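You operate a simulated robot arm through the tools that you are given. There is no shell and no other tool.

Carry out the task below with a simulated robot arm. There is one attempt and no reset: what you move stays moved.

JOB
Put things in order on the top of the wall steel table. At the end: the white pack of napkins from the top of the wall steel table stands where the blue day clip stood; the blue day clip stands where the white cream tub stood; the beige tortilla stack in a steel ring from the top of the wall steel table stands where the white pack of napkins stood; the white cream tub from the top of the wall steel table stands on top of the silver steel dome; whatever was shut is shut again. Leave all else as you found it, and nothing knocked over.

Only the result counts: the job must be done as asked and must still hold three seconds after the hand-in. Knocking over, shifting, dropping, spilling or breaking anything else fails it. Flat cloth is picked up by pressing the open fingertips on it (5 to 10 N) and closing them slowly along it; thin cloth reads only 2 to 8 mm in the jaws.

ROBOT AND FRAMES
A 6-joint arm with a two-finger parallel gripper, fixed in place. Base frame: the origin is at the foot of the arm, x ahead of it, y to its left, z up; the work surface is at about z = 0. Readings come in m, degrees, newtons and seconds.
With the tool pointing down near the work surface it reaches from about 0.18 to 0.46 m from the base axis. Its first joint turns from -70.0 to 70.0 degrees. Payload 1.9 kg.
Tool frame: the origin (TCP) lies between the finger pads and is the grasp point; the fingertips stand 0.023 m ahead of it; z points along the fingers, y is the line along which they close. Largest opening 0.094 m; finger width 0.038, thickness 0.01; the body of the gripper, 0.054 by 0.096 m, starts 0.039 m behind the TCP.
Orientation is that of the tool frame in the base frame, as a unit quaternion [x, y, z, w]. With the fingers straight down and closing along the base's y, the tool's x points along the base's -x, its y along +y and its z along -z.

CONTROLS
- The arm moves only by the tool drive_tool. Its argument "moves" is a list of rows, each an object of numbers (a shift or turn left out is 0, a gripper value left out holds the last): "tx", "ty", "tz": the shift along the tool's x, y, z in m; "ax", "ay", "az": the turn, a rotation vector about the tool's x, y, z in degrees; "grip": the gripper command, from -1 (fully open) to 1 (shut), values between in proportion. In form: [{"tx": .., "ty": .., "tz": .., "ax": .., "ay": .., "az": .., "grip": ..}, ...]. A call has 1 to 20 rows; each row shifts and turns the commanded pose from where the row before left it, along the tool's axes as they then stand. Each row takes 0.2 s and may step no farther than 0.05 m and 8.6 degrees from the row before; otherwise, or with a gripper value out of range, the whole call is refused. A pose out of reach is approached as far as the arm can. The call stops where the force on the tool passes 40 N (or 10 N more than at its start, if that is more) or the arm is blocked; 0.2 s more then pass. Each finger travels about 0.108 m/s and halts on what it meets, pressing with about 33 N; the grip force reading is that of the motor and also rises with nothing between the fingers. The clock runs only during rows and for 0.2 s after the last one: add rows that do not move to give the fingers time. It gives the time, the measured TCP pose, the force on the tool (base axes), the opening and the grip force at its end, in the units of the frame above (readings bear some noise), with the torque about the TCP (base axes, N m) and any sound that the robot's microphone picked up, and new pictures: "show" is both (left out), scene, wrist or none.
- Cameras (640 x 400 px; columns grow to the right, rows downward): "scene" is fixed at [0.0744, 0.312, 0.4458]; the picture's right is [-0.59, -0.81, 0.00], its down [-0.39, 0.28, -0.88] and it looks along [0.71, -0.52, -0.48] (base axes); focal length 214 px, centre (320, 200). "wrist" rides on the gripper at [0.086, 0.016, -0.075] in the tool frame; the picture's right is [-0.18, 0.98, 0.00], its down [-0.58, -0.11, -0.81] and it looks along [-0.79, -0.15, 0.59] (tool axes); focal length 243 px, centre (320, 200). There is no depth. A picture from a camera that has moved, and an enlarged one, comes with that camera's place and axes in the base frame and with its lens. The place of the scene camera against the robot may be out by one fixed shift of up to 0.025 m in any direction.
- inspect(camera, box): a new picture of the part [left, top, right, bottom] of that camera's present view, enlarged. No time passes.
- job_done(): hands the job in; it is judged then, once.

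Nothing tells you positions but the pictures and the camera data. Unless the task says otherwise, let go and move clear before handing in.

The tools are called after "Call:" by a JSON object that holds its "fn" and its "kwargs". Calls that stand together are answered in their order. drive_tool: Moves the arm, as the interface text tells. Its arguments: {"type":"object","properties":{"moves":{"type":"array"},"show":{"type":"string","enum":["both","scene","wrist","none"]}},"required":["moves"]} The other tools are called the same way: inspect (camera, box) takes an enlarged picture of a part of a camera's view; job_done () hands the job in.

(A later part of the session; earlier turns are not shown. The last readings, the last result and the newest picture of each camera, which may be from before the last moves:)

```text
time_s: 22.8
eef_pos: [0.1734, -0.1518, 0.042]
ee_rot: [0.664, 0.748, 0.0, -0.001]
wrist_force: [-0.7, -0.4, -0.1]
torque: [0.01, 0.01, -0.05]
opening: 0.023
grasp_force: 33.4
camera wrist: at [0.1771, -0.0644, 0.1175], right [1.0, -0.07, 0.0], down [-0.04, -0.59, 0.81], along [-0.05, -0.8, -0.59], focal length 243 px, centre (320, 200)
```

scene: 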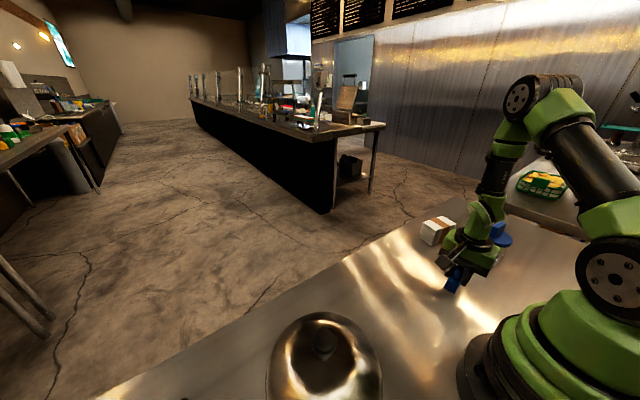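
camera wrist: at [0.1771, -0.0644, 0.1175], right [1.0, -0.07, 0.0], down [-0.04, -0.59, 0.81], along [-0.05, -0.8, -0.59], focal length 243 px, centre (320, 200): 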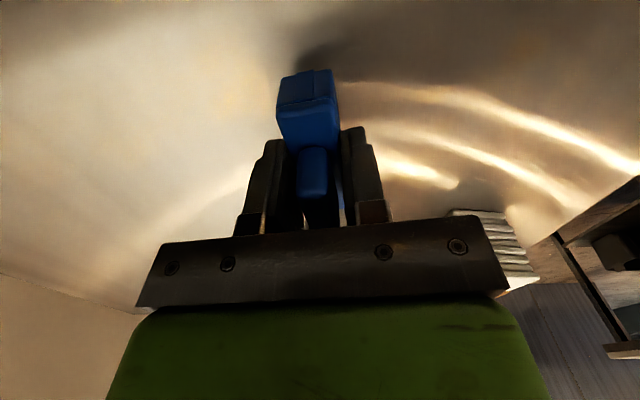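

It is within 2 mm of the target. I'll nudge it and lower until it just touches.

Call:
{"fn": "drive_tool", "kwargs": {"moves": [{"ty": 0.0015, "tz": 0.003}, {"tz": 0.0015}, {}], "show": "none"}}

Call:
{"fn": "drive_tool", "kwargs": {"moves": [{"tz": 0.001}, {}], "show": "none"}}

```text
time_s: 23.6
eef_pos: [0.1765, -0.1523, 0.0376]
ee_rot: [0.663, 0.749, 0.001, 0.0]
wrist_force: [-0.1, 0.1, 0.2]
torque: [-0.03, -0.02, 0.01]
opening: 0.0229
grasp_force: 33.1
```

```text
time_s: 24.2
eef_pos: [0.1752, -0.1521, 0.036]
ee_rot: [0.663, 0.749, -0.001, 0.0]
wrist_force: [-0.6, -0.3, -0.4]
torque: [0.02, 0.01, 0.01]
opening: 0.0229
grasp_force: 32.7
```

Call:
{"fn": "drive_tool", "kwargs": {"moves": [{"tz": 0.0007}, {}], "show": "none"}}

```text
time_s: 24.8
eef_pos: [0.1743, -0.1514, 0.0355]
ee_rot: [0.663, 0.749, 0.001, 0.0]
wrist_force: [-1.6, 1.3, 8.4]
torque: [0.09, 0.05, 0.0]
opening: 0.0231
grasp_force: 32.9
```

The clip has touched down. I'll release, rise, and go on to the napkin pack.

Call:
{"fn": "drive_tool", "kwargs": {"moves": [{"grip": 0.4}, {"grip": 0}, {"grip": -1}, {"grip": -1}, {"tz": -0.03}, {"tz": -0.045}, {"tz": -0.045}, {"tz": -0.045}, {"tx": -0.0376, "ty": 0.0254}, {"tx": -0.0376, "ty": 0.0254}, {"tx": -0.0376, "ty": 0.0254}, {"tx": -0.0376, "ty": 0.0254}, {"az": 6.1}, {"az": 6.1}, {"az": 6.1}, {}]}}

Call:
{"fn": "inspect", "kwargs": {"camera": "wrist", "box": [220, 0, 420, 125]}}

Call:
{"fn": "inspect", "kwargs": {"camera": "scene", "box": [390, 190, 530, 320]}}

```text
time_s: 28.2
eef_pos: [0.2949, -0.2872, 0.2019]
ee_rot: [0.774, 0.633, 0.0, 0.0]
wrist_force: [0.0, -0.1, 0.6]
torque: [0.02, 0.01, 0.01]
opening: 0.0941
grasp_force: 0.0
camera wrist: at [0.327, -0.207, 0.2756], right [0.93, -0.38, 0.0], down [-0.22, -0.55, 0.81], along [-0.3, -0.75, -0.59], focal length 243 px, centre (320, 200)
```

scene: 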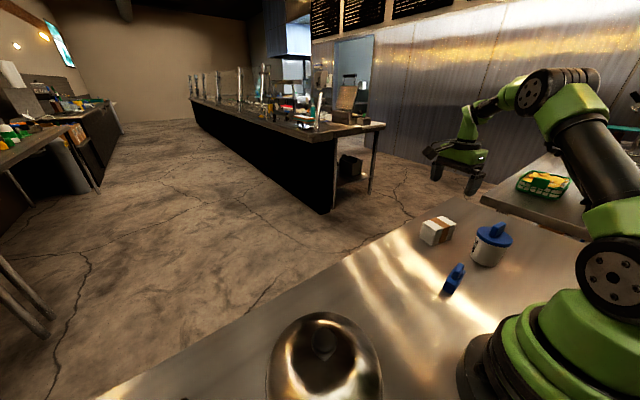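
wrist: 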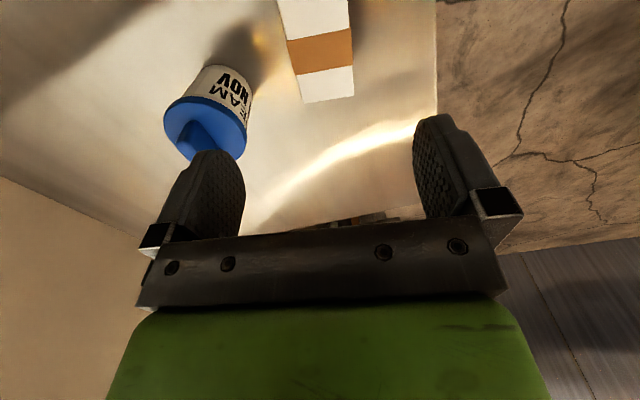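

```text
3.20 times, centred on (320, 62) of wrist
camera zoom: at [0.327, -0.207, 0.2756], right [0.93, -0.38, 0.0], down [-0.22, -0.55, 0.81], along [-0.3, -0.75, -0.59], focal length 776 px, centre (320, 640)
```

zoom: 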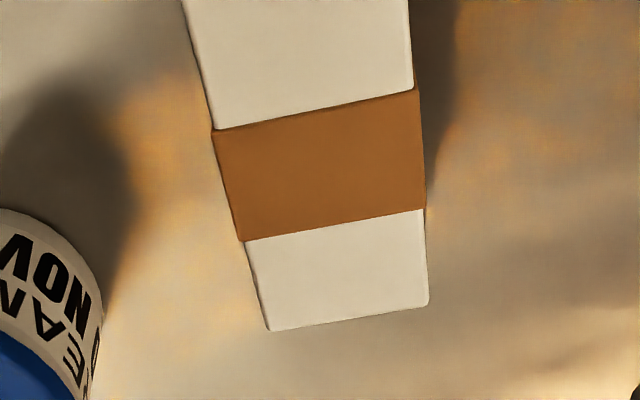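

```text
3.08 times, centred on (460, 255) of scene
camera zoom: at [0.0744, 0.312, 0.4458], right [-0.59, -0.81, 0.0], down [-0.39, 0.28, -0.88], along [0.71, -0.52, -0.48], focal length 660 px, centre (-111, 31)
```

zoom: 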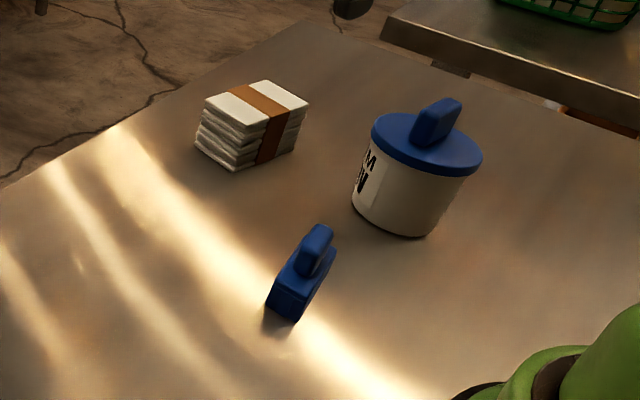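

The clip now stands upright where the tub was. The napkin pack measures the same as before, centred at (0.294, -0.289). I'll go down and grip it across its short side.

Call:
{"fn": "drive_tool", "kwargs": {"moves": [{"tx": -0.002, "tz": 0.04}, {"tz": 0.045}, {"tz": 0.045}, {"tz": 0.025}, {"tz": 0.012}, {}, {"grip": -0.4}, {"grip": 0.1}, {"grip": 0.6}, {"grip": 1}, {"grip": 1}]}}

```text
time_s: 30.6
eef_pos: [0.2939, -0.2903, 0.034]
ee_rot: [0.773, 0.634, 0.0, 0.0]
wrist_force: [-0.3, 0.9, 0.5]
torque: [-0.02, 0.03, 0.01]
opening: 0.0494
grasp_force: 32.8
camera wrist: at [0.3264, -0.2095, 0.1096], right [0.93, -0.38, 0.0], down [-0.22, -0.55, 0.81], along [-0.3, -0.75, -0.59], focal length 243 px, centre (320, 200)
```

scene: 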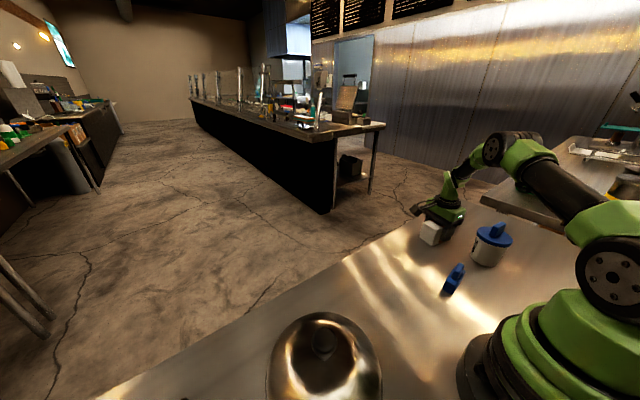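
wrist: 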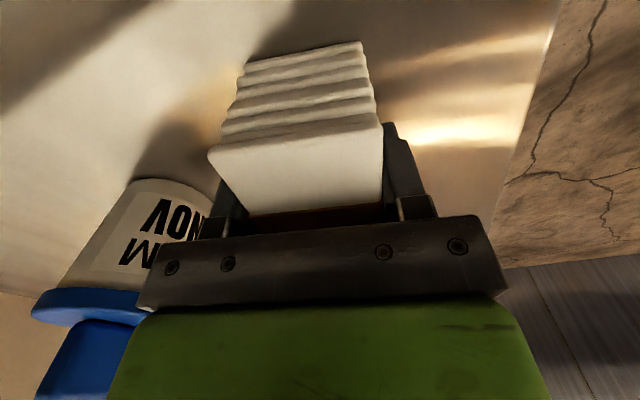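

The pack is held at 49 mm. I'll lift it and carry it to the clip's old spot (0.2545, 0.010).

Call:
{"fn": "drive_tool", "kwargs": {"moves": [{"tz": -0.025}, {"tz": -0.035}, {"tx": 0.0408, "ty": -0.014}, {"tx": 0.0408, "ty": -0.014}, {"tx": 0.0408, "ty": -0.014}, {"tx": 0.0408, "ty": -0.014}, {"tx": 0.0408, "ty": -0.014}, {"tx": 0.0408, "ty": -0.014}, {"tx": 0.0408, "ty": -0.014}, {}, {"tz": 0.04}, {"tz": 0.014}, {}]}}

```text
time_s: 33.4
eef_pos: [0.2554, 0.0087, 0.0398]
ee_rot: [0.774, 0.633, 0.001, 0.0]
wrist_force: [0.1, 0.4, -0.9]
torque: [0.0, 0.0, -0.03]
opening: 0.0493
grasp_force: 32.4
camera wrist: at [0.2864, 0.09, 0.1151], right [0.93, -0.38, 0.0], down [-0.22, -0.55, 0.81], along [-0.3, -0.75, -0.59], focal length 243 px, centre (320, 200)
```

scene: 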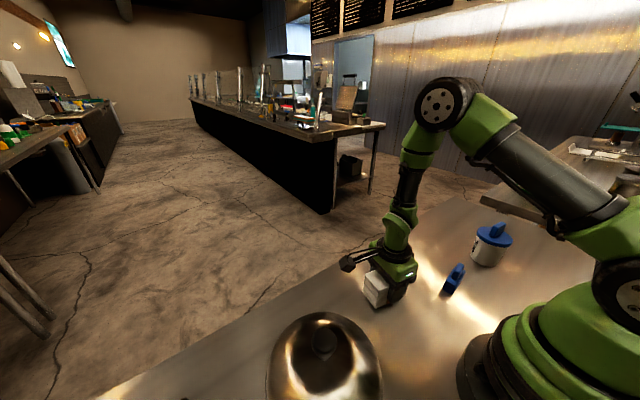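
wrist: 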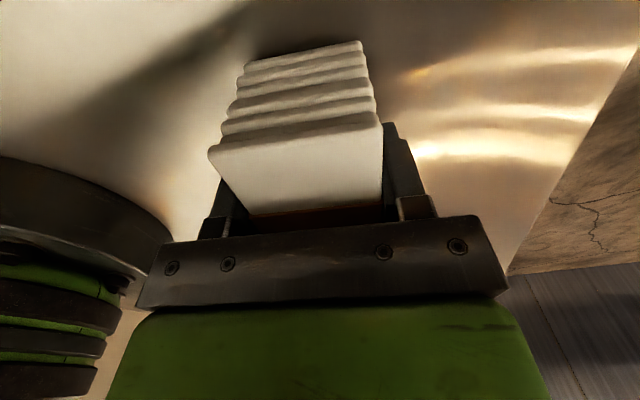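

The pack is over the clip's old place. I'll lower it gently to contact.

Call:
{"fn": "drive_tool", "kwargs": {"moves": [{"tz": 0.003, "ty": -0.0008}, {"tz": 0.0015}, {}], "show": "none"}}

Call:
{"fn": "drive_tool", "kwargs": {"moves": [{"tz": 0.001}, {}], "show": "none"}}

```text
time_s: 34.2
eef_pos: [0.2531, 0.0075, 0.0352]
ee_rot: [0.773, 0.634, 0.0, -0.001]
wrist_force: [0.2, 0.2, 0.0]
torque: [-0.01, 0.01, 0.04]
opening: 0.0494
grasp_force: 32.9
```

```text
time_s: 34.8
eef_pos: [0.2523, 0.0089, 0.0352]
ee_rot: [0.774, 0.633, 0.001, -0.001]
wrist_force: [-0.5, -0.5, -0.1]
torque: [0.0, 0.01, -0.01]
opening: 0.0492
grasp_force: 32.6
```

Call:
{"fn": "drive_tool", "kwargs": {"moves": [{"tz": 0.0008}, {}], "show": "none"}}

```text
time_s: 35.4
eef_pos: [0.2544, 0.009, 0.0347]
ee_rot: [0.775, 0.632, 0.0, -0.001]
wrist_force: [-4.7, -5.5, 28.9]
torque: [-0.24, 0.2, -0.05]
opening: 0.049
grasp_force: 33.0
```

It is in contact at 29 N. I'll ease off, release and rise.

Call:
{"fn": "drive_tool", "kwargs": {"moves": [{"tz": -0.0006}, {"grip": 0.2}, {"grip": -0.3}, {"grip": -1}, {"grip": -1}, {}, {"tz": -0.03}, {"tz": -0.045}, {"tz": -0.045}, {"tz": -0.045}, {"tz": -0.045}]}}

Call:
{"fn": "inspect", "kwargs": {"camera": "scene", "box": [250, 200, 530, 400]}}

```text
time_s: 37.8
eef_pos: [0.2512, 0.0126, 0.2413]
ee_rot: [0.774, 0.634, 0.002, 0.0]
wrist_force: [-0.7, -0.3, 0.5]
torque: [-0.01, 0.01, 0.0]
opening: 0.0941
grasp_force: 0.0
camera wrist: at [0.2842, 0.0931, 0.317], right [0.93, -0.37, 0.0], down [-0.22, -0.55, 0.81], along [-0.3, -0.75, -0.59], focal length 243 px, centre (320, 200)
```

scene: 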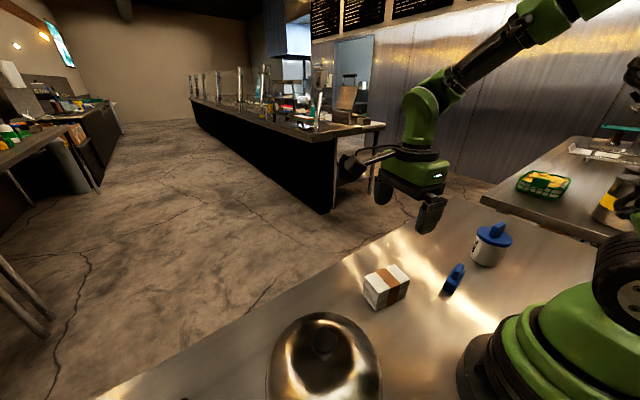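
wrist: 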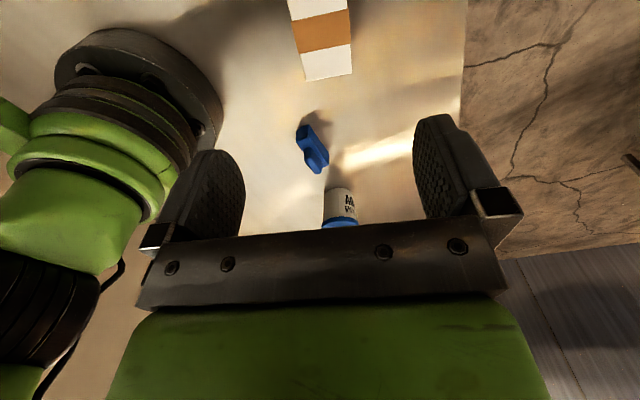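

```text
2.00 times, centred on (390, 300) of scene
camera zoom: at [0.0744, 0.312, 0.4458], right [-0.59, -0.81, 0.0], down [-0.39, 0.28, -0.88], along [0.71, -0.52, -0.48], focal length 429 px, centre (180, 0)
```

zoom: 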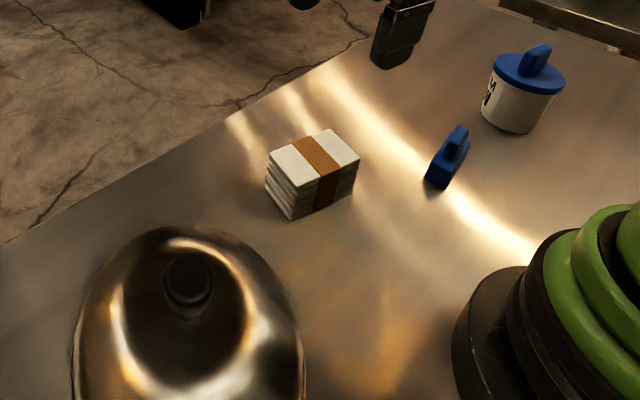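

The napkins stand where the clip was. Next is the dome, so I'm turning the tool back to its default yaw and moving above the knob for a closer look.

Call:
{"fn": "drive_tool", "kwargs": {"moves": [{"az": -8.45, "tz": -0.01}, {"az": -8.45, "tz": -0.01}, {"az": -8.45, "tz": -0.01}, {"az": -8.45, "tz": -0.01}, {"az": -8.45}, {"az": -8.45}, {"az": -8.45}, {"az": -8.45}, {"az": -8.45}, {"az": -8.45}, {"az": -8.45}, {"az": -8.45}, {}], "show": "none"}}

Call:
{"fn": "drive_tool", "kwargs": {"moves": [{"tx": 0.009, "ty": 0.04}, {"tx": 0.009, "ty": 0.04}, {"tx": 0.009, "ty": 0.04}, {"tx": 0.009, "ty": 0.04}, {"tx": 0.0085, "ty": 0.038}, {}]}}

Call:
{"fn": "inspect", "kwargs": {"camera": "wrist", "box": [120, 0, 520, 4]}}

Call:
{"fn": "inspect", "kwargs": {"camera": "scene", "box": [240, 290, 400, 400]}}

```text
time_s: 40.6
eef_pos: [0.2539, 0.0088, 0.2853]
ee_rot: [-0.001, 1.0, 0.0, 0.0]
wrist_force: [-0.3, -1.1, 0.6]
torque: [0.0, 0.0, 0.0]
opening: 0.0939
grasp_force: 0.0
```

```text
time_s: 42.0
eef_pos: [0.2102, 0.2074, 0.2827]
ee_rot: [0.001, 1.0, 0.0, 0.0]
wrist_force: [0.4, -0.3, -0.1]
torque: [-0.04, 0.0, -0.03]
opening: 0.0941
grasp_force: 0.0
camera wrist: at [0.1211, 0.223, 0.3581], right [0.19, 0.98, 0.0], down [0.58, -0.11, 0.81], along [0.79, -0.15, -0.59], focal length 243 px, centre (320, 200)
```

scene: 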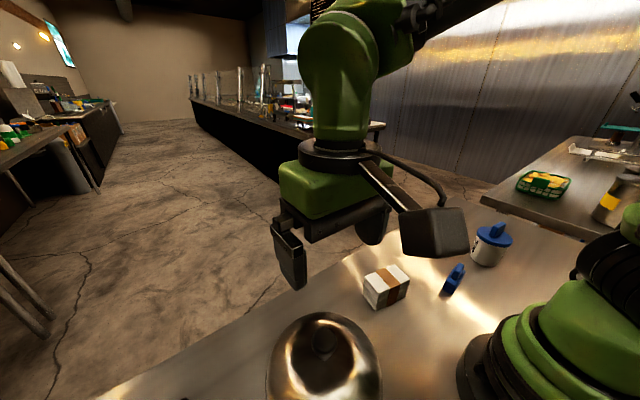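
wrist: 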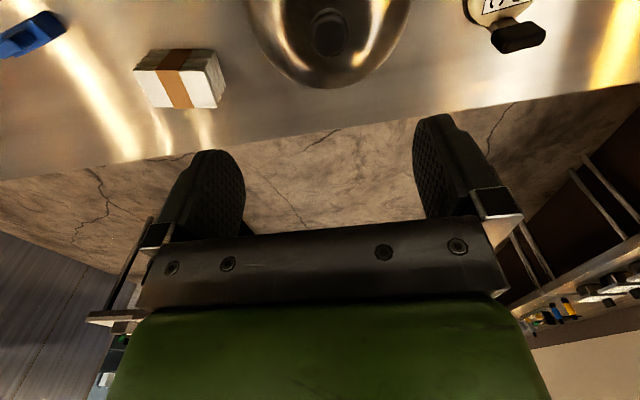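

```text
1.60 times, centred on (320, 2) of wrist
camera zoom: at [0.1211, 0.223, 0.3581], right [0.19, 0.98, 0.0], down [0.58, -0.11, 0.81], along [0.79, -0.15, -0.59], focal length 388 px, centre (320, 517)
```

zoom: 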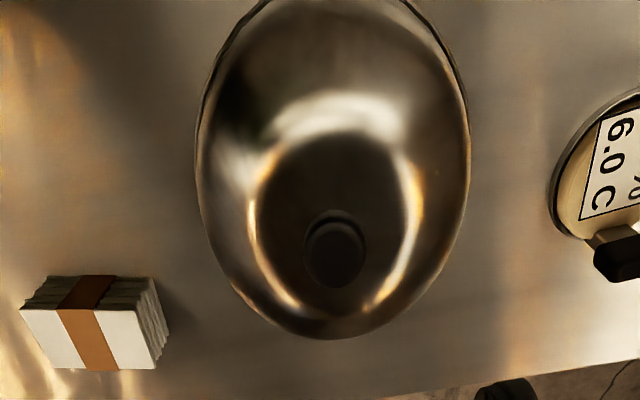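

```text
3.64 times, centred on (320, 345) of scene
camera zoom: at [0.0744, 0.312, 0.4458], right [-0.59, -0.81, 0.0], down [-0.39, 0.28, -0.88], along [0.71, -0.52, -0.48], focal length 780 px, centre (320, -327)
```

zoom: 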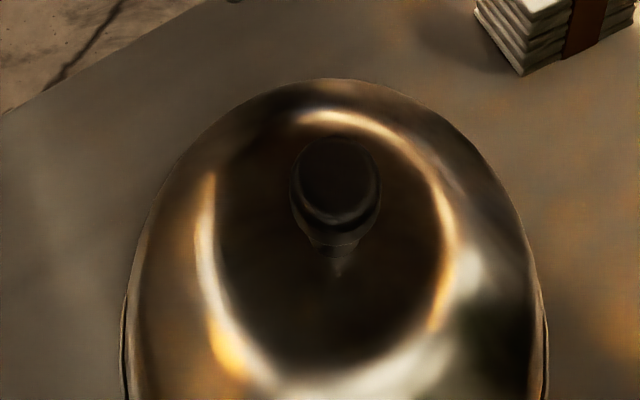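

The knob disc is about 36 mm across near (0.212, 0.214), with its top around z 0.10. The dome is about 95–100 mm in radius. I'll centre and come closer to see the knob's height.

Call:
{"fn": "drive_tool", "kwargs": {"moves": [{"tx": -0.002, "ty": 0.0065}, {"tz": 0.04}, {"tz": 0.04}, {"tz": 0.035}, {}]}}

Call:
{"fn": "inspect", "kwargs": {"camera": "wrist", "box": [200, 0, 440, 150]}}

Call:
{"fn": "inspect", "kwargs": {"camera": "scene", "box": [240, 260, 420, 400]}}

```text
time_s: 43.2
eef_pos: [0.2111, 0.2132, 0.1679]
ee_rot: [0.0, 1.0, 0.0, 0.001]
wrist_force: [-0.2, -0.4, -0.4]
torque: [0.0, 0.0, 0.0]
opening: 0.0941
grasp_force: 0.1
camera wrist: at [0.1237, 0.2288, 0.2432], right [0.19, 0.98, 0.0], down [0.58, -0.11, 0.81], along [0.79, -0.15, -0.59], focal length 243 px, centre (320, 200)
```

scene: 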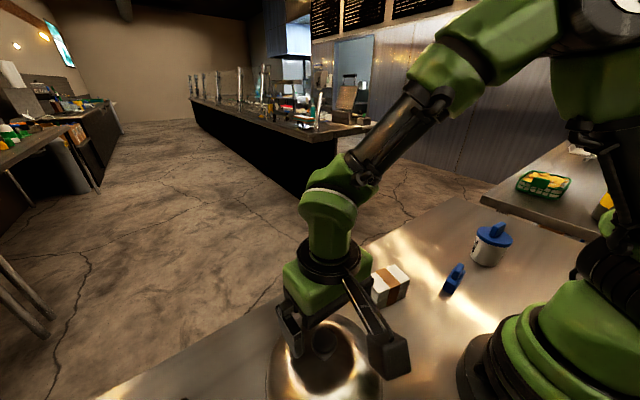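
wrist: 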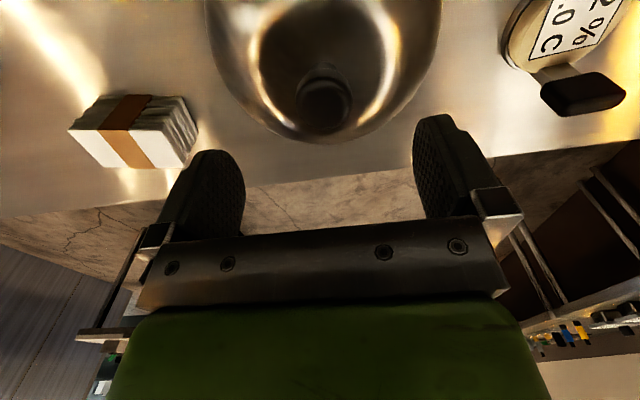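

```text
2.67 times, centred on (320, 75) of wrist
camera zoom: at [0.1237, 0.2288, 0.2432], right [0.19, 0.98, 0.0], down [0.58, -0.11, 0.81], along [0.79, -0.15, -0.59], focal length 647 px, centre (320, 533)
```

zoom: 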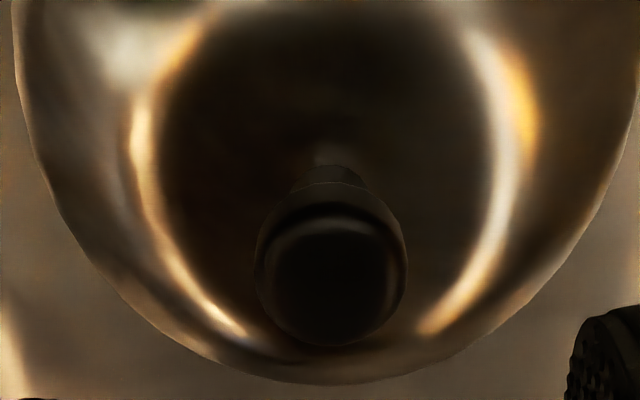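

```text
2.86 times, centred on (330, 330) of scene
camera zoom: at [0.0744, 0.312, 0.4458], right [-0.59, -0.81, 0.0], down [-0.39, 0.28, -0.88], along [0.71, -0.52, -0.48], focal length 613 px, centre (291, -171)
```

zoom: 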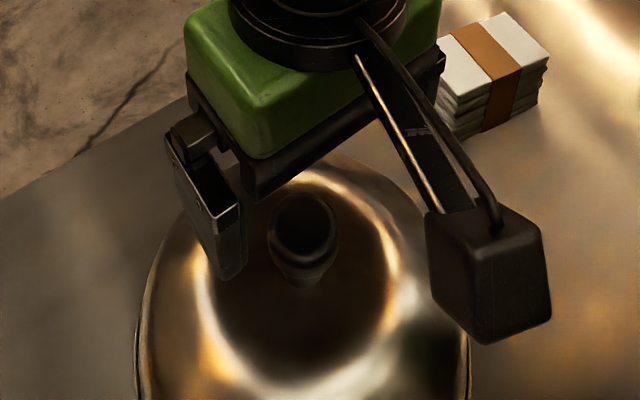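

The knob's top is at about z 0.105, and its disc spans roughly 0.094–0.105 above a stem, centred at (0.211, 0.215). I'll descend to TCP z of about 0.104 and close on the disc.

Call:
{"fn": "drive_tool", "kwargs": {"moves": [{"ty": 0.0015, "tz": 0.03}, {"tz": 0.02}, {"tz": 0.0135}, {}]}}

Call:
{"fn": "inspect", "kwargs": {"camera": "wrist", "box": [200, 50, 440, 200]}}

Call:
{"fn": "inspect", "kwargs": {"camera": "scene", "box": [240, 260, 420, 400]}}

```text
time_s: 44.2
eef_pos: [0.2107, 0.2157, 0.1054]
ee_rot: [0.001, 1.0, 0.001, -0.001]
wrist_force: [0.3, -0.6, -0.2]
torque: [-0.02, 0.0, -0.01]
opening: 0.0943
grasp_force: 0.0
camera wrist: at [0.1232, 0.2315, 0.1805], right [0.18, 0.98, 0.0], down [0.58, -0.11, 0.81], along [0.79, -0.15, -0.59], focal length 243 px, centre (320, 200)
```

scene: 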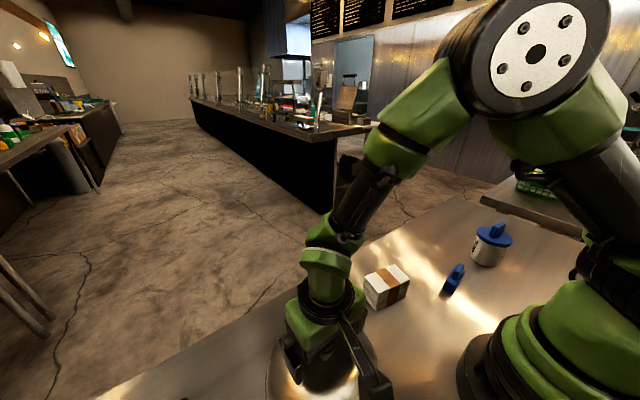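
wrist: 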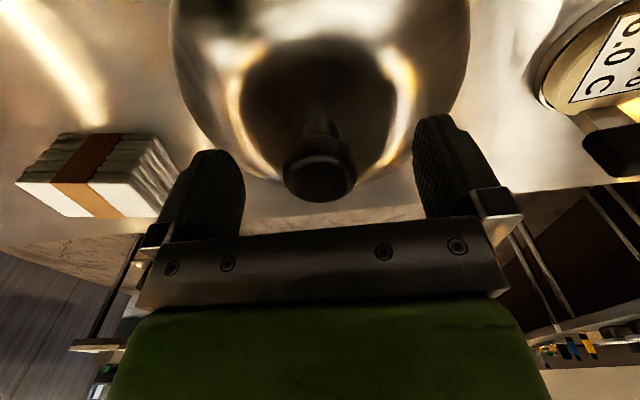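

```text
2.67 times, centred on (320, 125) of wrist
camera zoom: at [0.1232, 0.2315, 0.1805], right [0.18, 0.98, 0.0], down [0.58, -0.11, 0.81], along [0.79, -0.15, -0.59], focal length 647 px, centre (320, 400)
```

zoom: 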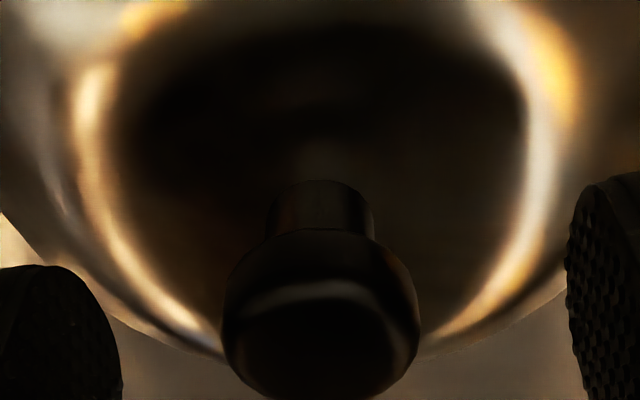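

```text
2.86 times, centred on (330, 330) of scene
camera zoom: at [0.0744, 0.312, 0.4458], right [-0.59, -0.81, 0.0], down [-0.39, 0.28, -0.88], along [0.71, -0.52, -0.48], focal length 613 px, centre (291, -171)
```

zoom: 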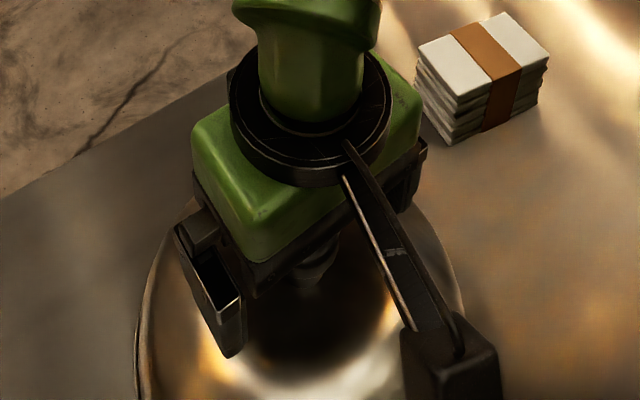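

The knob is centred between the fingers. I'll close on it.

Call:
{"fn": "drive_tool", "kwargs": {"moves": [{"tz": 0.001, "grip": -0.4}, {"grip": 0.1}, {"grip": 0.5}, {"grip": 1}, {"grip": 1}, {}]}}

```text
time_s: 45.6
eef_pos: [0.2116, 0.216, 0.1046]
ee_rot: [0.0, 1.0, 0.001, -0.001]
wrist_force: [1.7, 0.4, 1.3]
torque: [-0.21, -0.02, -0.04]
opening: 0.0371
grasp_force: 32.8
camera wrist: at [0.1235, 0.2312, 0.1795], right [0.18, 0.98, 0.0], down [0.58, -0.11, 0.81], along [0.79, -0.15, -0.59], focal length 243 px, centre (320, 200)
```

scene: 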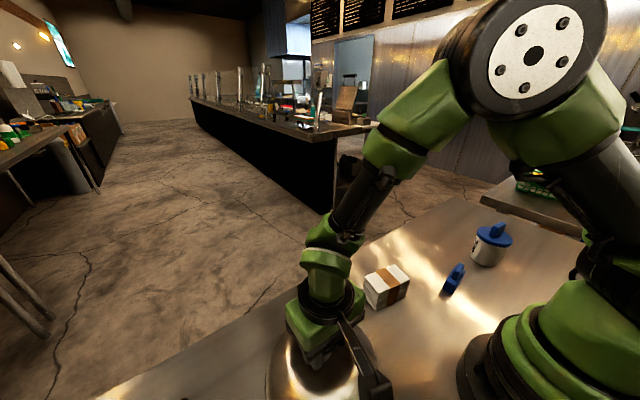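
wrist: 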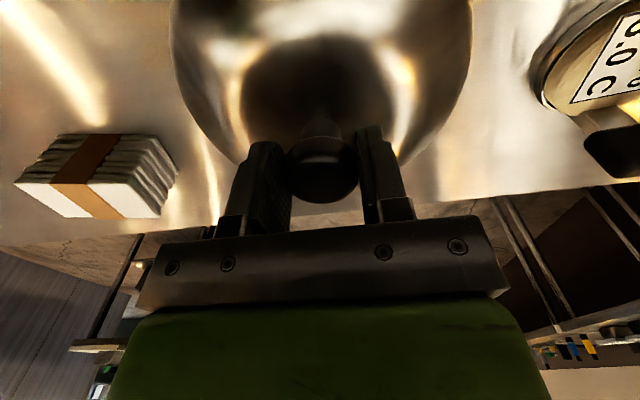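

The knob is held at 37 mm. I'll lift slowly and look underneath.

Call:
{"fn": "drive_tool", "kwargs": {"moves": [{"tz": -0.01}, {"tz": -0.02}, {"tz": -0.03}, {"tz": -0.03}, {}]}}

Call:
{"fn": "inspect", "kwargs": {"camera": "scene", "box": [220, 240, 440, 400]}}

```text
time_s: 46.8
eef_pos: [0.2112, 0.2161, 0.1947]
ee_rot: [0.0, 1.0, 0.0, -0.001]
wrist_force: [0.5, 0.2, -2.3]
torque: [0.01, -0.04, -0.01]
opening: 0.0375
grasp_force: 32.7
camera wrist: at [0.1233, 0.2326, 0.2701], right [0.18, 0.98, 0.0], down [0.58, -0.11, 0.81], along [0.79, -0.15, -0.59], focal length 243 px, centre (320, 200)
```

scene: 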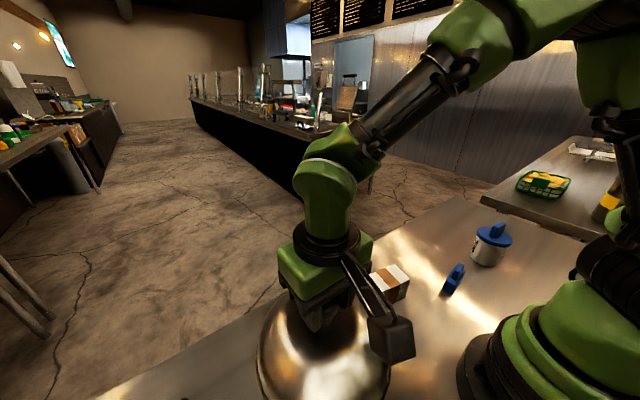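
wrist: 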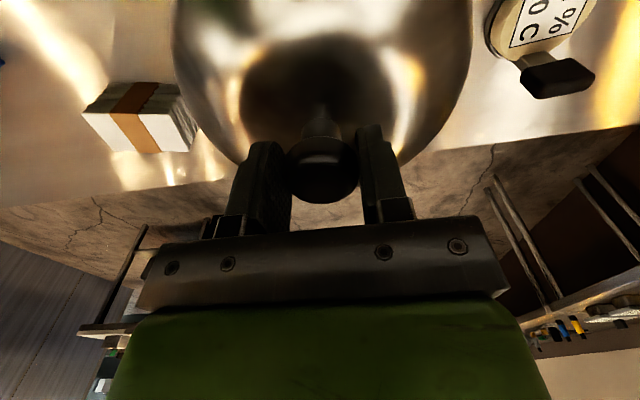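

```text
2.50 times, centred on (330, 320) of scene
camera zoom: at [0.0744, 0.312, 0.4458], right [-0.59, -0.81, 0.0], down [-0.39, 0.28, -0.88], along [0.71, -0.52, -0.48], focal length 536 px, centre (295, -100)
```

zoom: 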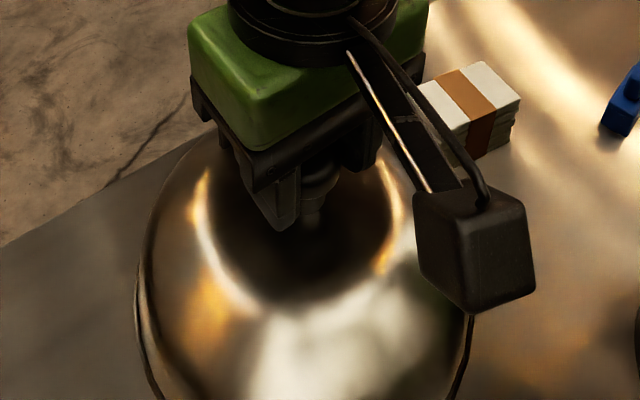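

The dome is up 9 cm and hanging level. I'll check what is beneath it.

Call:
{"fn": "inspect", "kwargs": {"camera": "scene", "box": [160, 398, 480, 400]}}

Call:
{"fn": "inspect", "kwargs": {"camera": "scene", "box": [0, 398, 640, 400]}}

```text
2.00 times, centred on (320, 399) of scene
camera zoom: at [0.0744, 0.312, 0.4458], right [-0.59, -0.81, 0.0], down [-0.39, 0.28, -0.88], along [0.71, -0.52, -0.48], focal length 429 px, centre (320, -198)
```

zoom: 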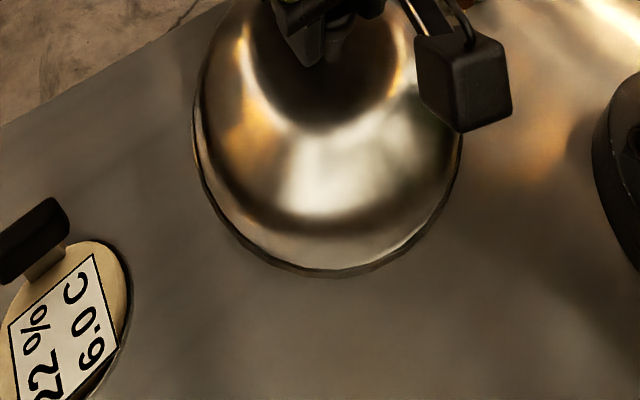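

```text
1.00 times, centred on (320, 399) of scene (not enlarged: the box is as wide or as high as the picture)
camera zoom: at [0.0744, 0.312, 0.4458], right [-0.59, -0.81, 0.0], down [-0.39, 0.28, -0.88], along [0.71, -0.52, -0.48], focal length 214 px, centre (320, 1)
```

zoom: 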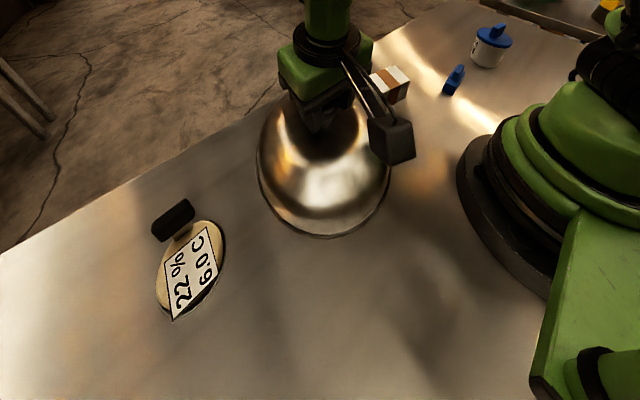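

The dome still hides what is below it. The beige disc with a ring and black handle to the left deserves a closer look, because it could be the tortilla stack.

Call:
{"fn": "inspect", "kwargs": {"camera": "scene", "box": [130, 330, 250, 400]}}

Call:
{"fn": "inspect", "kwargs": {"camera": "scene", "box": [140, 390, 240, 400]}}

Call:
{"fn": "inspect", "kwargs": {"camera": "wrist", "box": [460, 0, 640, 112]}}

```text
5.33 times, centred on (190, 365) of scene
camera zoom: at [0.0744, 0.312, 0.4458], right [-0.59, -0.81, 0.0], down [-0.39, 0.28, -0.88], along [0.71, -0.52, -0.48], focal length 1144 px, centre (1013, -680)
```

zoom: 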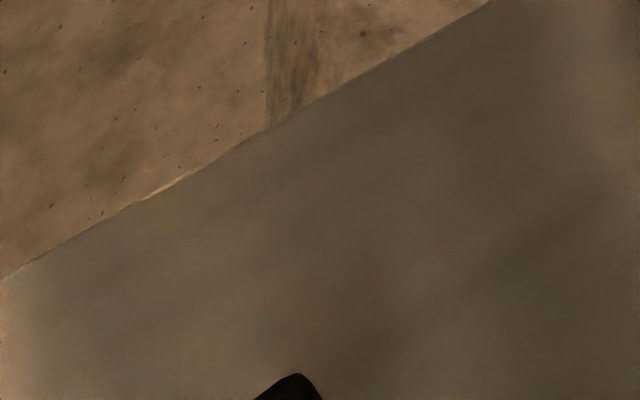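

```text
6.40 times, centred on (190, 395) of scene
camera zoom: at [0.0744, 0.312, 0.4458], right [-0.59, -0.81, 0.0], down [-0.39, 0.28, -0.88], along [0.71, -0.52, -0.48], focal length 1373 px, centre (1152, -1048)
```

zoom: 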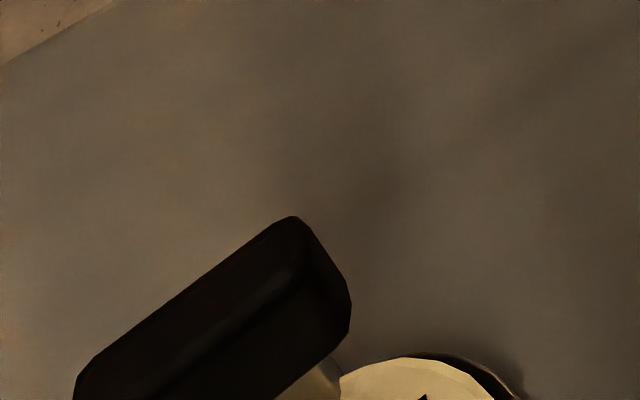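

```text
3.56 times, centred on (550, 56) of wrist
camera zoom: at [0.1233, 0.2326, 0.2701], right [0.18, 0.98, 0.0], down [0.58, -0.11, 0.81], along [0.79, -0.15, -0.59], focal length 863 px, centre (-498, 712)
```

zoom: 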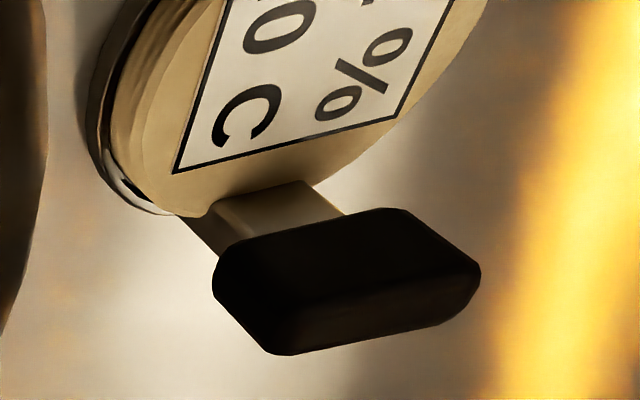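

The left object has layered beige sides, a steel ring at its base and a black grip, so it is very likely the tortilla stack itself. To be sure what the dome covers, I'll swing the dome aside in the air and look.

Call:
{"fn": "drive_tool", "kwargs": {"moves": [{"tz": -0.04}, {"tx": -0.01, "ty": -0.04}, {"tx": -0.01, "ty": -0.04}, {"tx": -0.01, "ty": -0.04}, {"tx": -0.01, "ty": -0.04}, {}]}}

Call:
{"fn": "inspect", "kwargs": {"camera": "scene", "box": [0, 398, 640, 400]}}

Call:
{"fn": "inspect", "kwargs": {"camera": "scene", "box": [160, 399, 480, 400]}}

```text
time_s: 48.2
eef_pos: [0.2515, 0.0546, 0.2332]
ee_rot: [0.0, 1.0, 0.0, -0.001]
wrist_force: [-0.5, 0.1, -3.1]
torque: [0.0, 0.01, 0.03]
opening: 0.0373
grasp_force: 33.1
camera wrist: at [0.1637, 0.0702, 0.3076], right [0.18, 0.98, 0.0], down [0.58, -0.11, 0.81], along [0.79, -0.15, -0.59], focal length 243 px, centre (320, 200)
```

scene: 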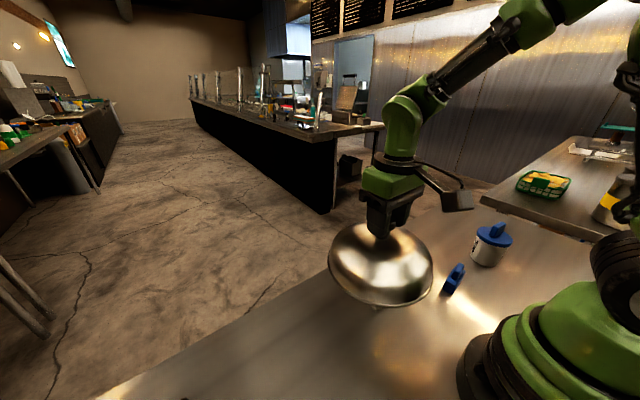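
wrist: 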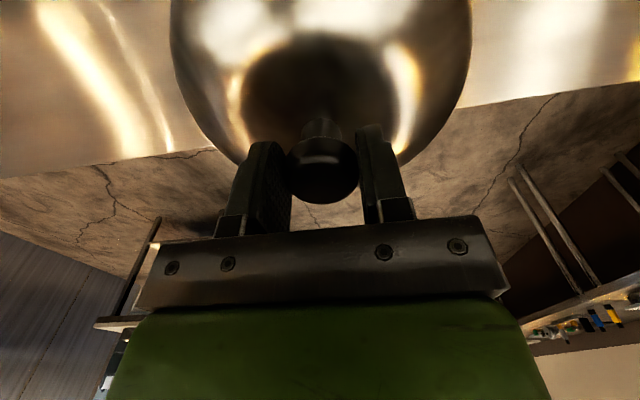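

```text
1.00 times, centred on (320, 399) of scene (not enlarged: the box is as wide or as high as the picture)
camera zoom: at [0.0744, 0.312, 0.4458], right [-0.59, -0.81, 0.0], down [-0.39, 0.28, -0.88], along [0.71, -0.52, -0.48], focal length 214 px, centre (320, 1)
```

zoom: 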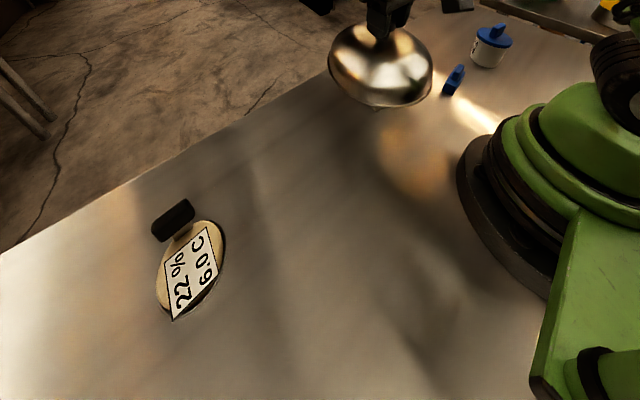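

```text
2.00 times, centred on (320, 400) of scene
camera zoom: at [0.0744, 0.312, 0.4458], right [-0.59, -0.81, 0.0], down [-0.39, 0.28, -0.88], along [0.71, -0.52, -0.48], focal length 429 px, centre (320, -199)
```

zoom: 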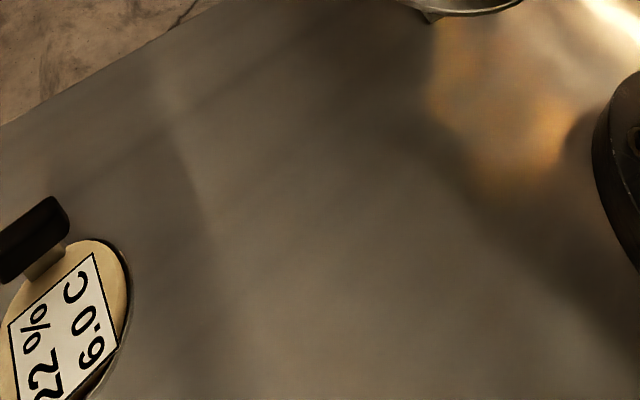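

There is nothing beneath the dome, so the left object is the tortilla stack. I'll retrace my moves exactly to set the dome back where it was.

Call:
{"fn": "drive_tool", "kwargs": {"moves": [{"tx": 0.01, "ty": 0.04}, {"tx": 0.01, "ty": 0.04}, {"tx": 0.01, "ty": 0.04}, {"tx": 0.01, "ty": 0.04}, {}, {"tz": 0.04}, {"tz": 0.04}, {"tz": 0.03}, {"tz": 0.012}, {}]}}

```text
time_s: 50.4
eef_pos: [0.2114, 0.2145, 0.1134]
ee_rot: [0.001, 1.0, 0.0, 0.0]
wrist_force: [-0.7, -0.7, -1.3]
torque: [-0.01, 0.02, 0.01]
opening: 0.0374
grasp_force: 33.2
camera wrist: at [0.1236, 0.2306, 0.1881], right [0.18, 0.98, 0.0], down [0.58, -0.11, 0.81], along [0.79, -0.15, -0.59], focal length 243 px, centre (320, 200)
```

scene: 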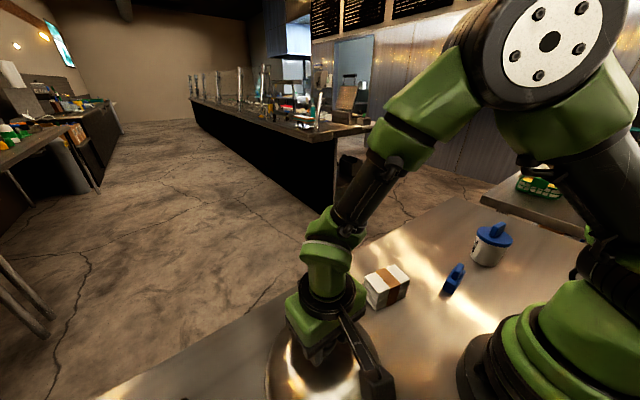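
wrist: 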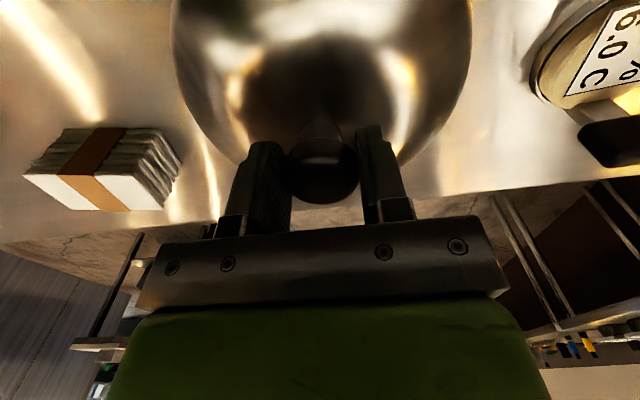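

The last 8 mm go down gently.

Call:
{"fn": "drive_tool", "kwargs": {"moves": [{"tz": 0.004}, {"tz": 0.0025}, {}], "show": "none"}}

Call:
{"fn": "drive_tool", "kwargs": {"moves": [{"tz": 0.001}, {}], "show": "none"}}

```text
time_s: 51.2
eef_pos: [0.2111, 0.2149, 0.1066]
ee_rot: [0.0, 1.0, 0.0, 0.0]
wrist_force: [0.4, 0.0, -2.5]
torque: [-0.01, 0.01, -0.01]
opening: 0.0374
grasp_force: 33.0
```

```text
time_s: 51.8
eef_pos: [0.2134, 0.2159, 0.1059]
ee_rot: [0.0, 1.0, 0.0, -0.001]
wrist_force: [0.5, -0.4, -1.9]
torque: [0.0, -0.02, -0.01]
opening: 0.0372
grasp_force: 33.5
```

Call:
{"fn": "drive_tool", "kwargs": {"moves": [{"tz": 0.0007}, {}], "show": "none"}}

```text
time_s: 52.4
eef_pos: [0.2124, 0.2168, 0.1047]
ee_rot: [0.001, 1.0, -0.001, 0.0]
wrist_force: [0.0, 0.3, -1.4]
torque: [-0.02, 0.0, 0.03]
opening: 0.037
grasp_force: 33.4
```

Call:
{"fn": "drive_tool", "kwargs": {"moves": [{"tz": 0.0006}, {}], "show": "none"}}

```text
time_s: 53.0
eef_pos: [0.2111, 0.2161, 0.1048]
ee_rot: [0.0, 1.0, 0.002, 0.001]
wrist_force: [-5.1, 2.8, 19.9]
torque: [-0.21, 0.15, -0.05]
opening: 0.0376
grasp_force: 33.4
```

The dome is seated again with a 20 N contact at the same pose as before. I'll release the knob, rise, and look at the tortilla stack.

Call:
{"fn": "drive_tool", "kwargs": {"moves": [{"tz": -0.0005}, {"grip": 0.4}, {"grip": 0}, {"grip": -1}, {"grip": -1}, {"tz": -0.03}, {"tz": -0.045}, {"tz": -0.045}, {"tz": -0.045}, {"ty": 0.04}, {"ty": 0.04}, {}]}}

Call:
{"fn": "inspect", "kwargs": {"camera": "wrist", "box": [240, 0, 640, 4]}}

Call:
{"fn": "inspect", "kwargs": {"camera": "scene", "box": [100, 398, 440, 400]}}

```text
time_s: 55.6
eef_pos: [0.2126, 0.2936, 0.2689]
ee_rot: [0.0, 1.0, 0.0, -0.001]
wrist_force: [-0.2, 0.2, -0.7]
torque: [0.04, 0.02, 0.01]
opening: 0.0941
grasp_force: 0.0
camera wrist: at [0.1244, 0.3091, 0.3437], right [0.18, 0.98, 0.0], down [0.58, -0.11, 0.81], along [0.79, -0.15, -0.59], focal length 243 px, centre (320, 200)
```

scene: 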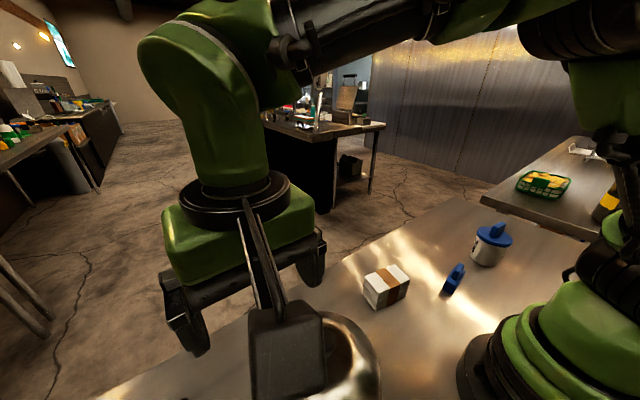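
wrist: 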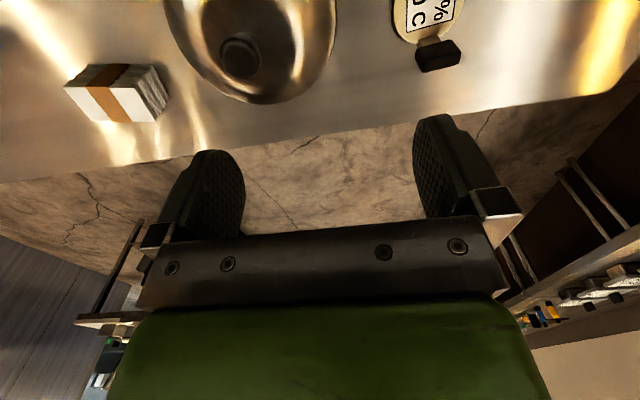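

```text
1.60 times, centred on (440, 2) of wrist
camera zoom: at [0.1244, 0.3091, 0.3437], right [0.18, 0.98, 0.0], down [0.58, -0.11, 0.81], along [0.79, -0.15, -0.59], focal length 388 px, centre (128, 517)
```

zoom: 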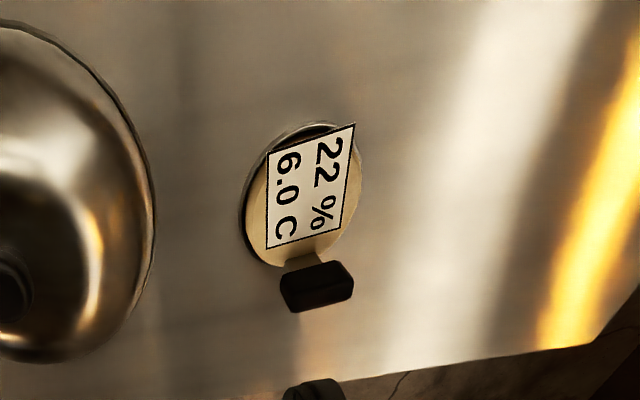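

```text
1.88 times, centred on (270, 399) of scene
camera zoom: at [0.0744, 0.312, 0.4458], right [-0.59, -0.81, 0.0], down [-0.39, 0.28, -0.88], along [0.71, -0.52, -0.48], focal length 404 px, centre (414, -175)
```

zoom: 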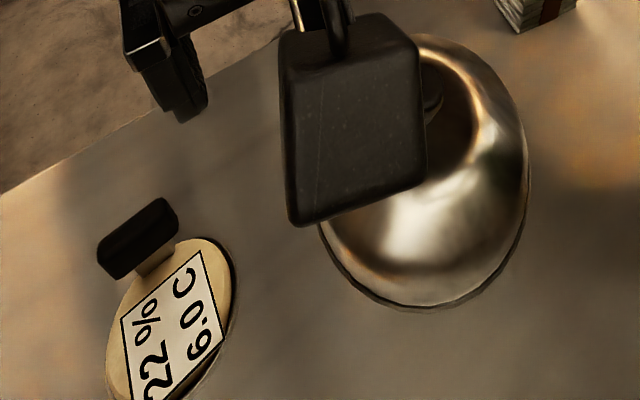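

The black grip triangulates to (0.263, 0.413, 0.064). The beige disc is about 78 mm across, centred near (0.221, 0.405), with its top around z 0.03. That is close to the reach limit, so I'll move nearer for an accurate look.

Call:
{"fn": "drive_tool", "kwargs": {"moves": [{"ty": 0.035}, {"ty": 0.035, "tz": 0.02}, {"tz": 0.03}, {}]}}

Call:
{"fn": "inspect", "kwargs": {"camera": "wrist", "box": [260, 0, 460, 2]}}

Call:
{"fn": "inspect", "kwargs": {"camera": "wrist", "box": [260, 0, 460, 125]}}

Call:
{"fn": "inspect", "kwargs": {"camera": "scene", "box": [100, 398, 300, 400]}}

```text
time_s: 56.6
eef_pos: [0.2123, 0.3649, 0.2178]
ee_rot: [0.0, 1.0, 0.0, 0.001]
wrist_force: [-0.8, -0.4, 0.0]
torque: [-0.01, -0.03, 0.01]
opening: 0.0938
grasp_force: 0.1
camera wrist: at [0.1239, 0.3801, 0.2931], right [0.18, 0.98, 0.0], down [0.58, -0.11, 0.81], along [0.79, -0.15, -0.59], focal length 243 px, centre (320, 200)
```

scene: 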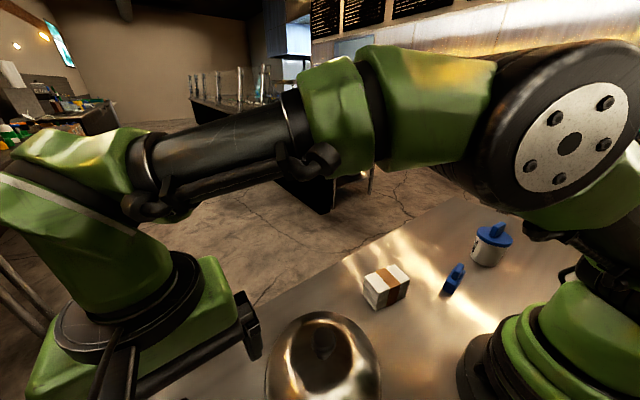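
wrist: 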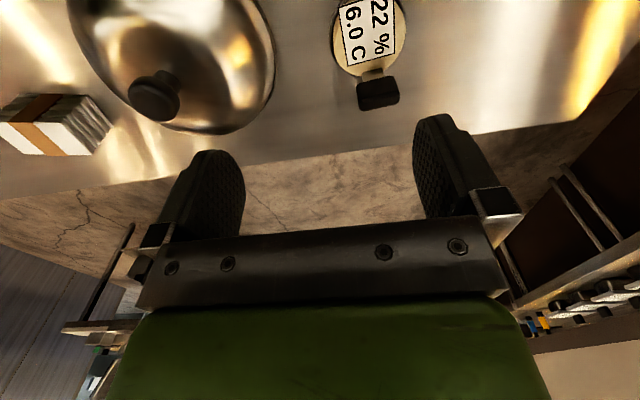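

```text
3.20 times, centred on (360, 1) of wrist
camera zoom: at [0.1239, 0.3801, 0.2931], right [0.18, 0.98, 0.0], down [0.58, -0.11, 0.81], along [0.79, -0.15, -0.59], focal length 776 px, centre (192, 837)
```

zoom: 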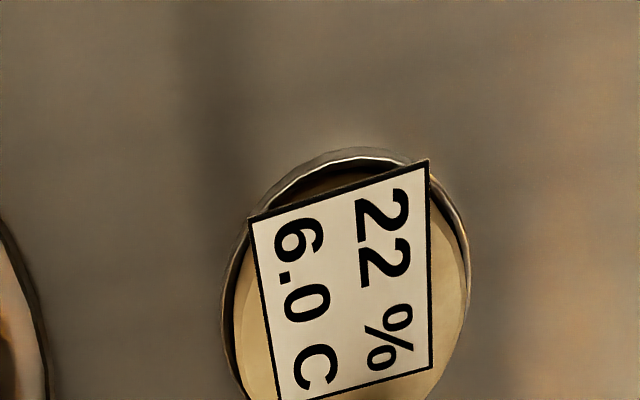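

```text
3.20 times, centred on (360, 62) of wrist
camera zoom: at [0.1239, 0.3801, 0.2931], right [0.18, 0.98, 0.0], down [0.58, -0.11, 0.81], along [0.79, -0.15, -0.59], focal length 776 px, centre (192, 640)
```

zoom: 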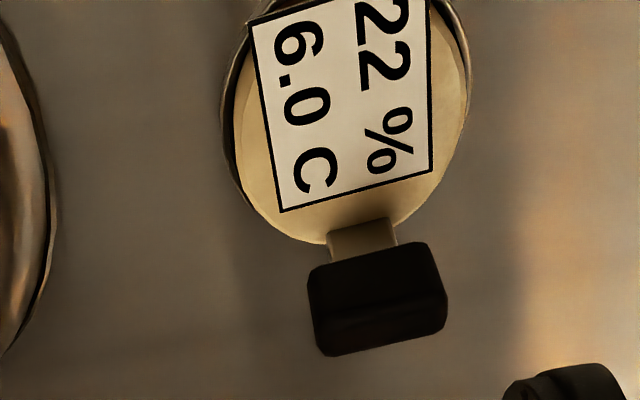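

```text
3.20 times, centred on (200, 399) of scene
camera zoom: at [0.0744, 0.312, 0.4458], right [-0.59, -0.81, 0.0], down [-0.39, 0.28, -0.88], along [0.71, -0.52, -0.48], focal length 686 px, centre (704, -437)
```

zoom: 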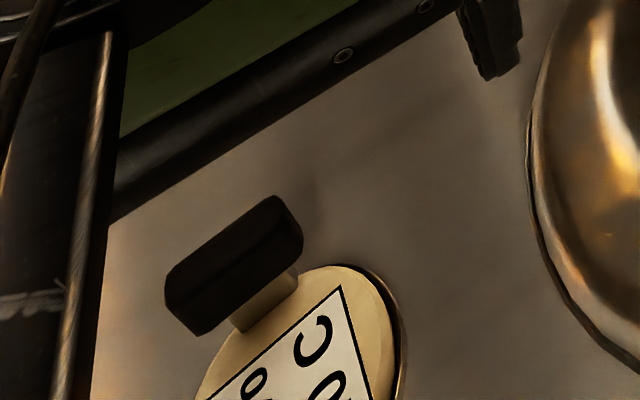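

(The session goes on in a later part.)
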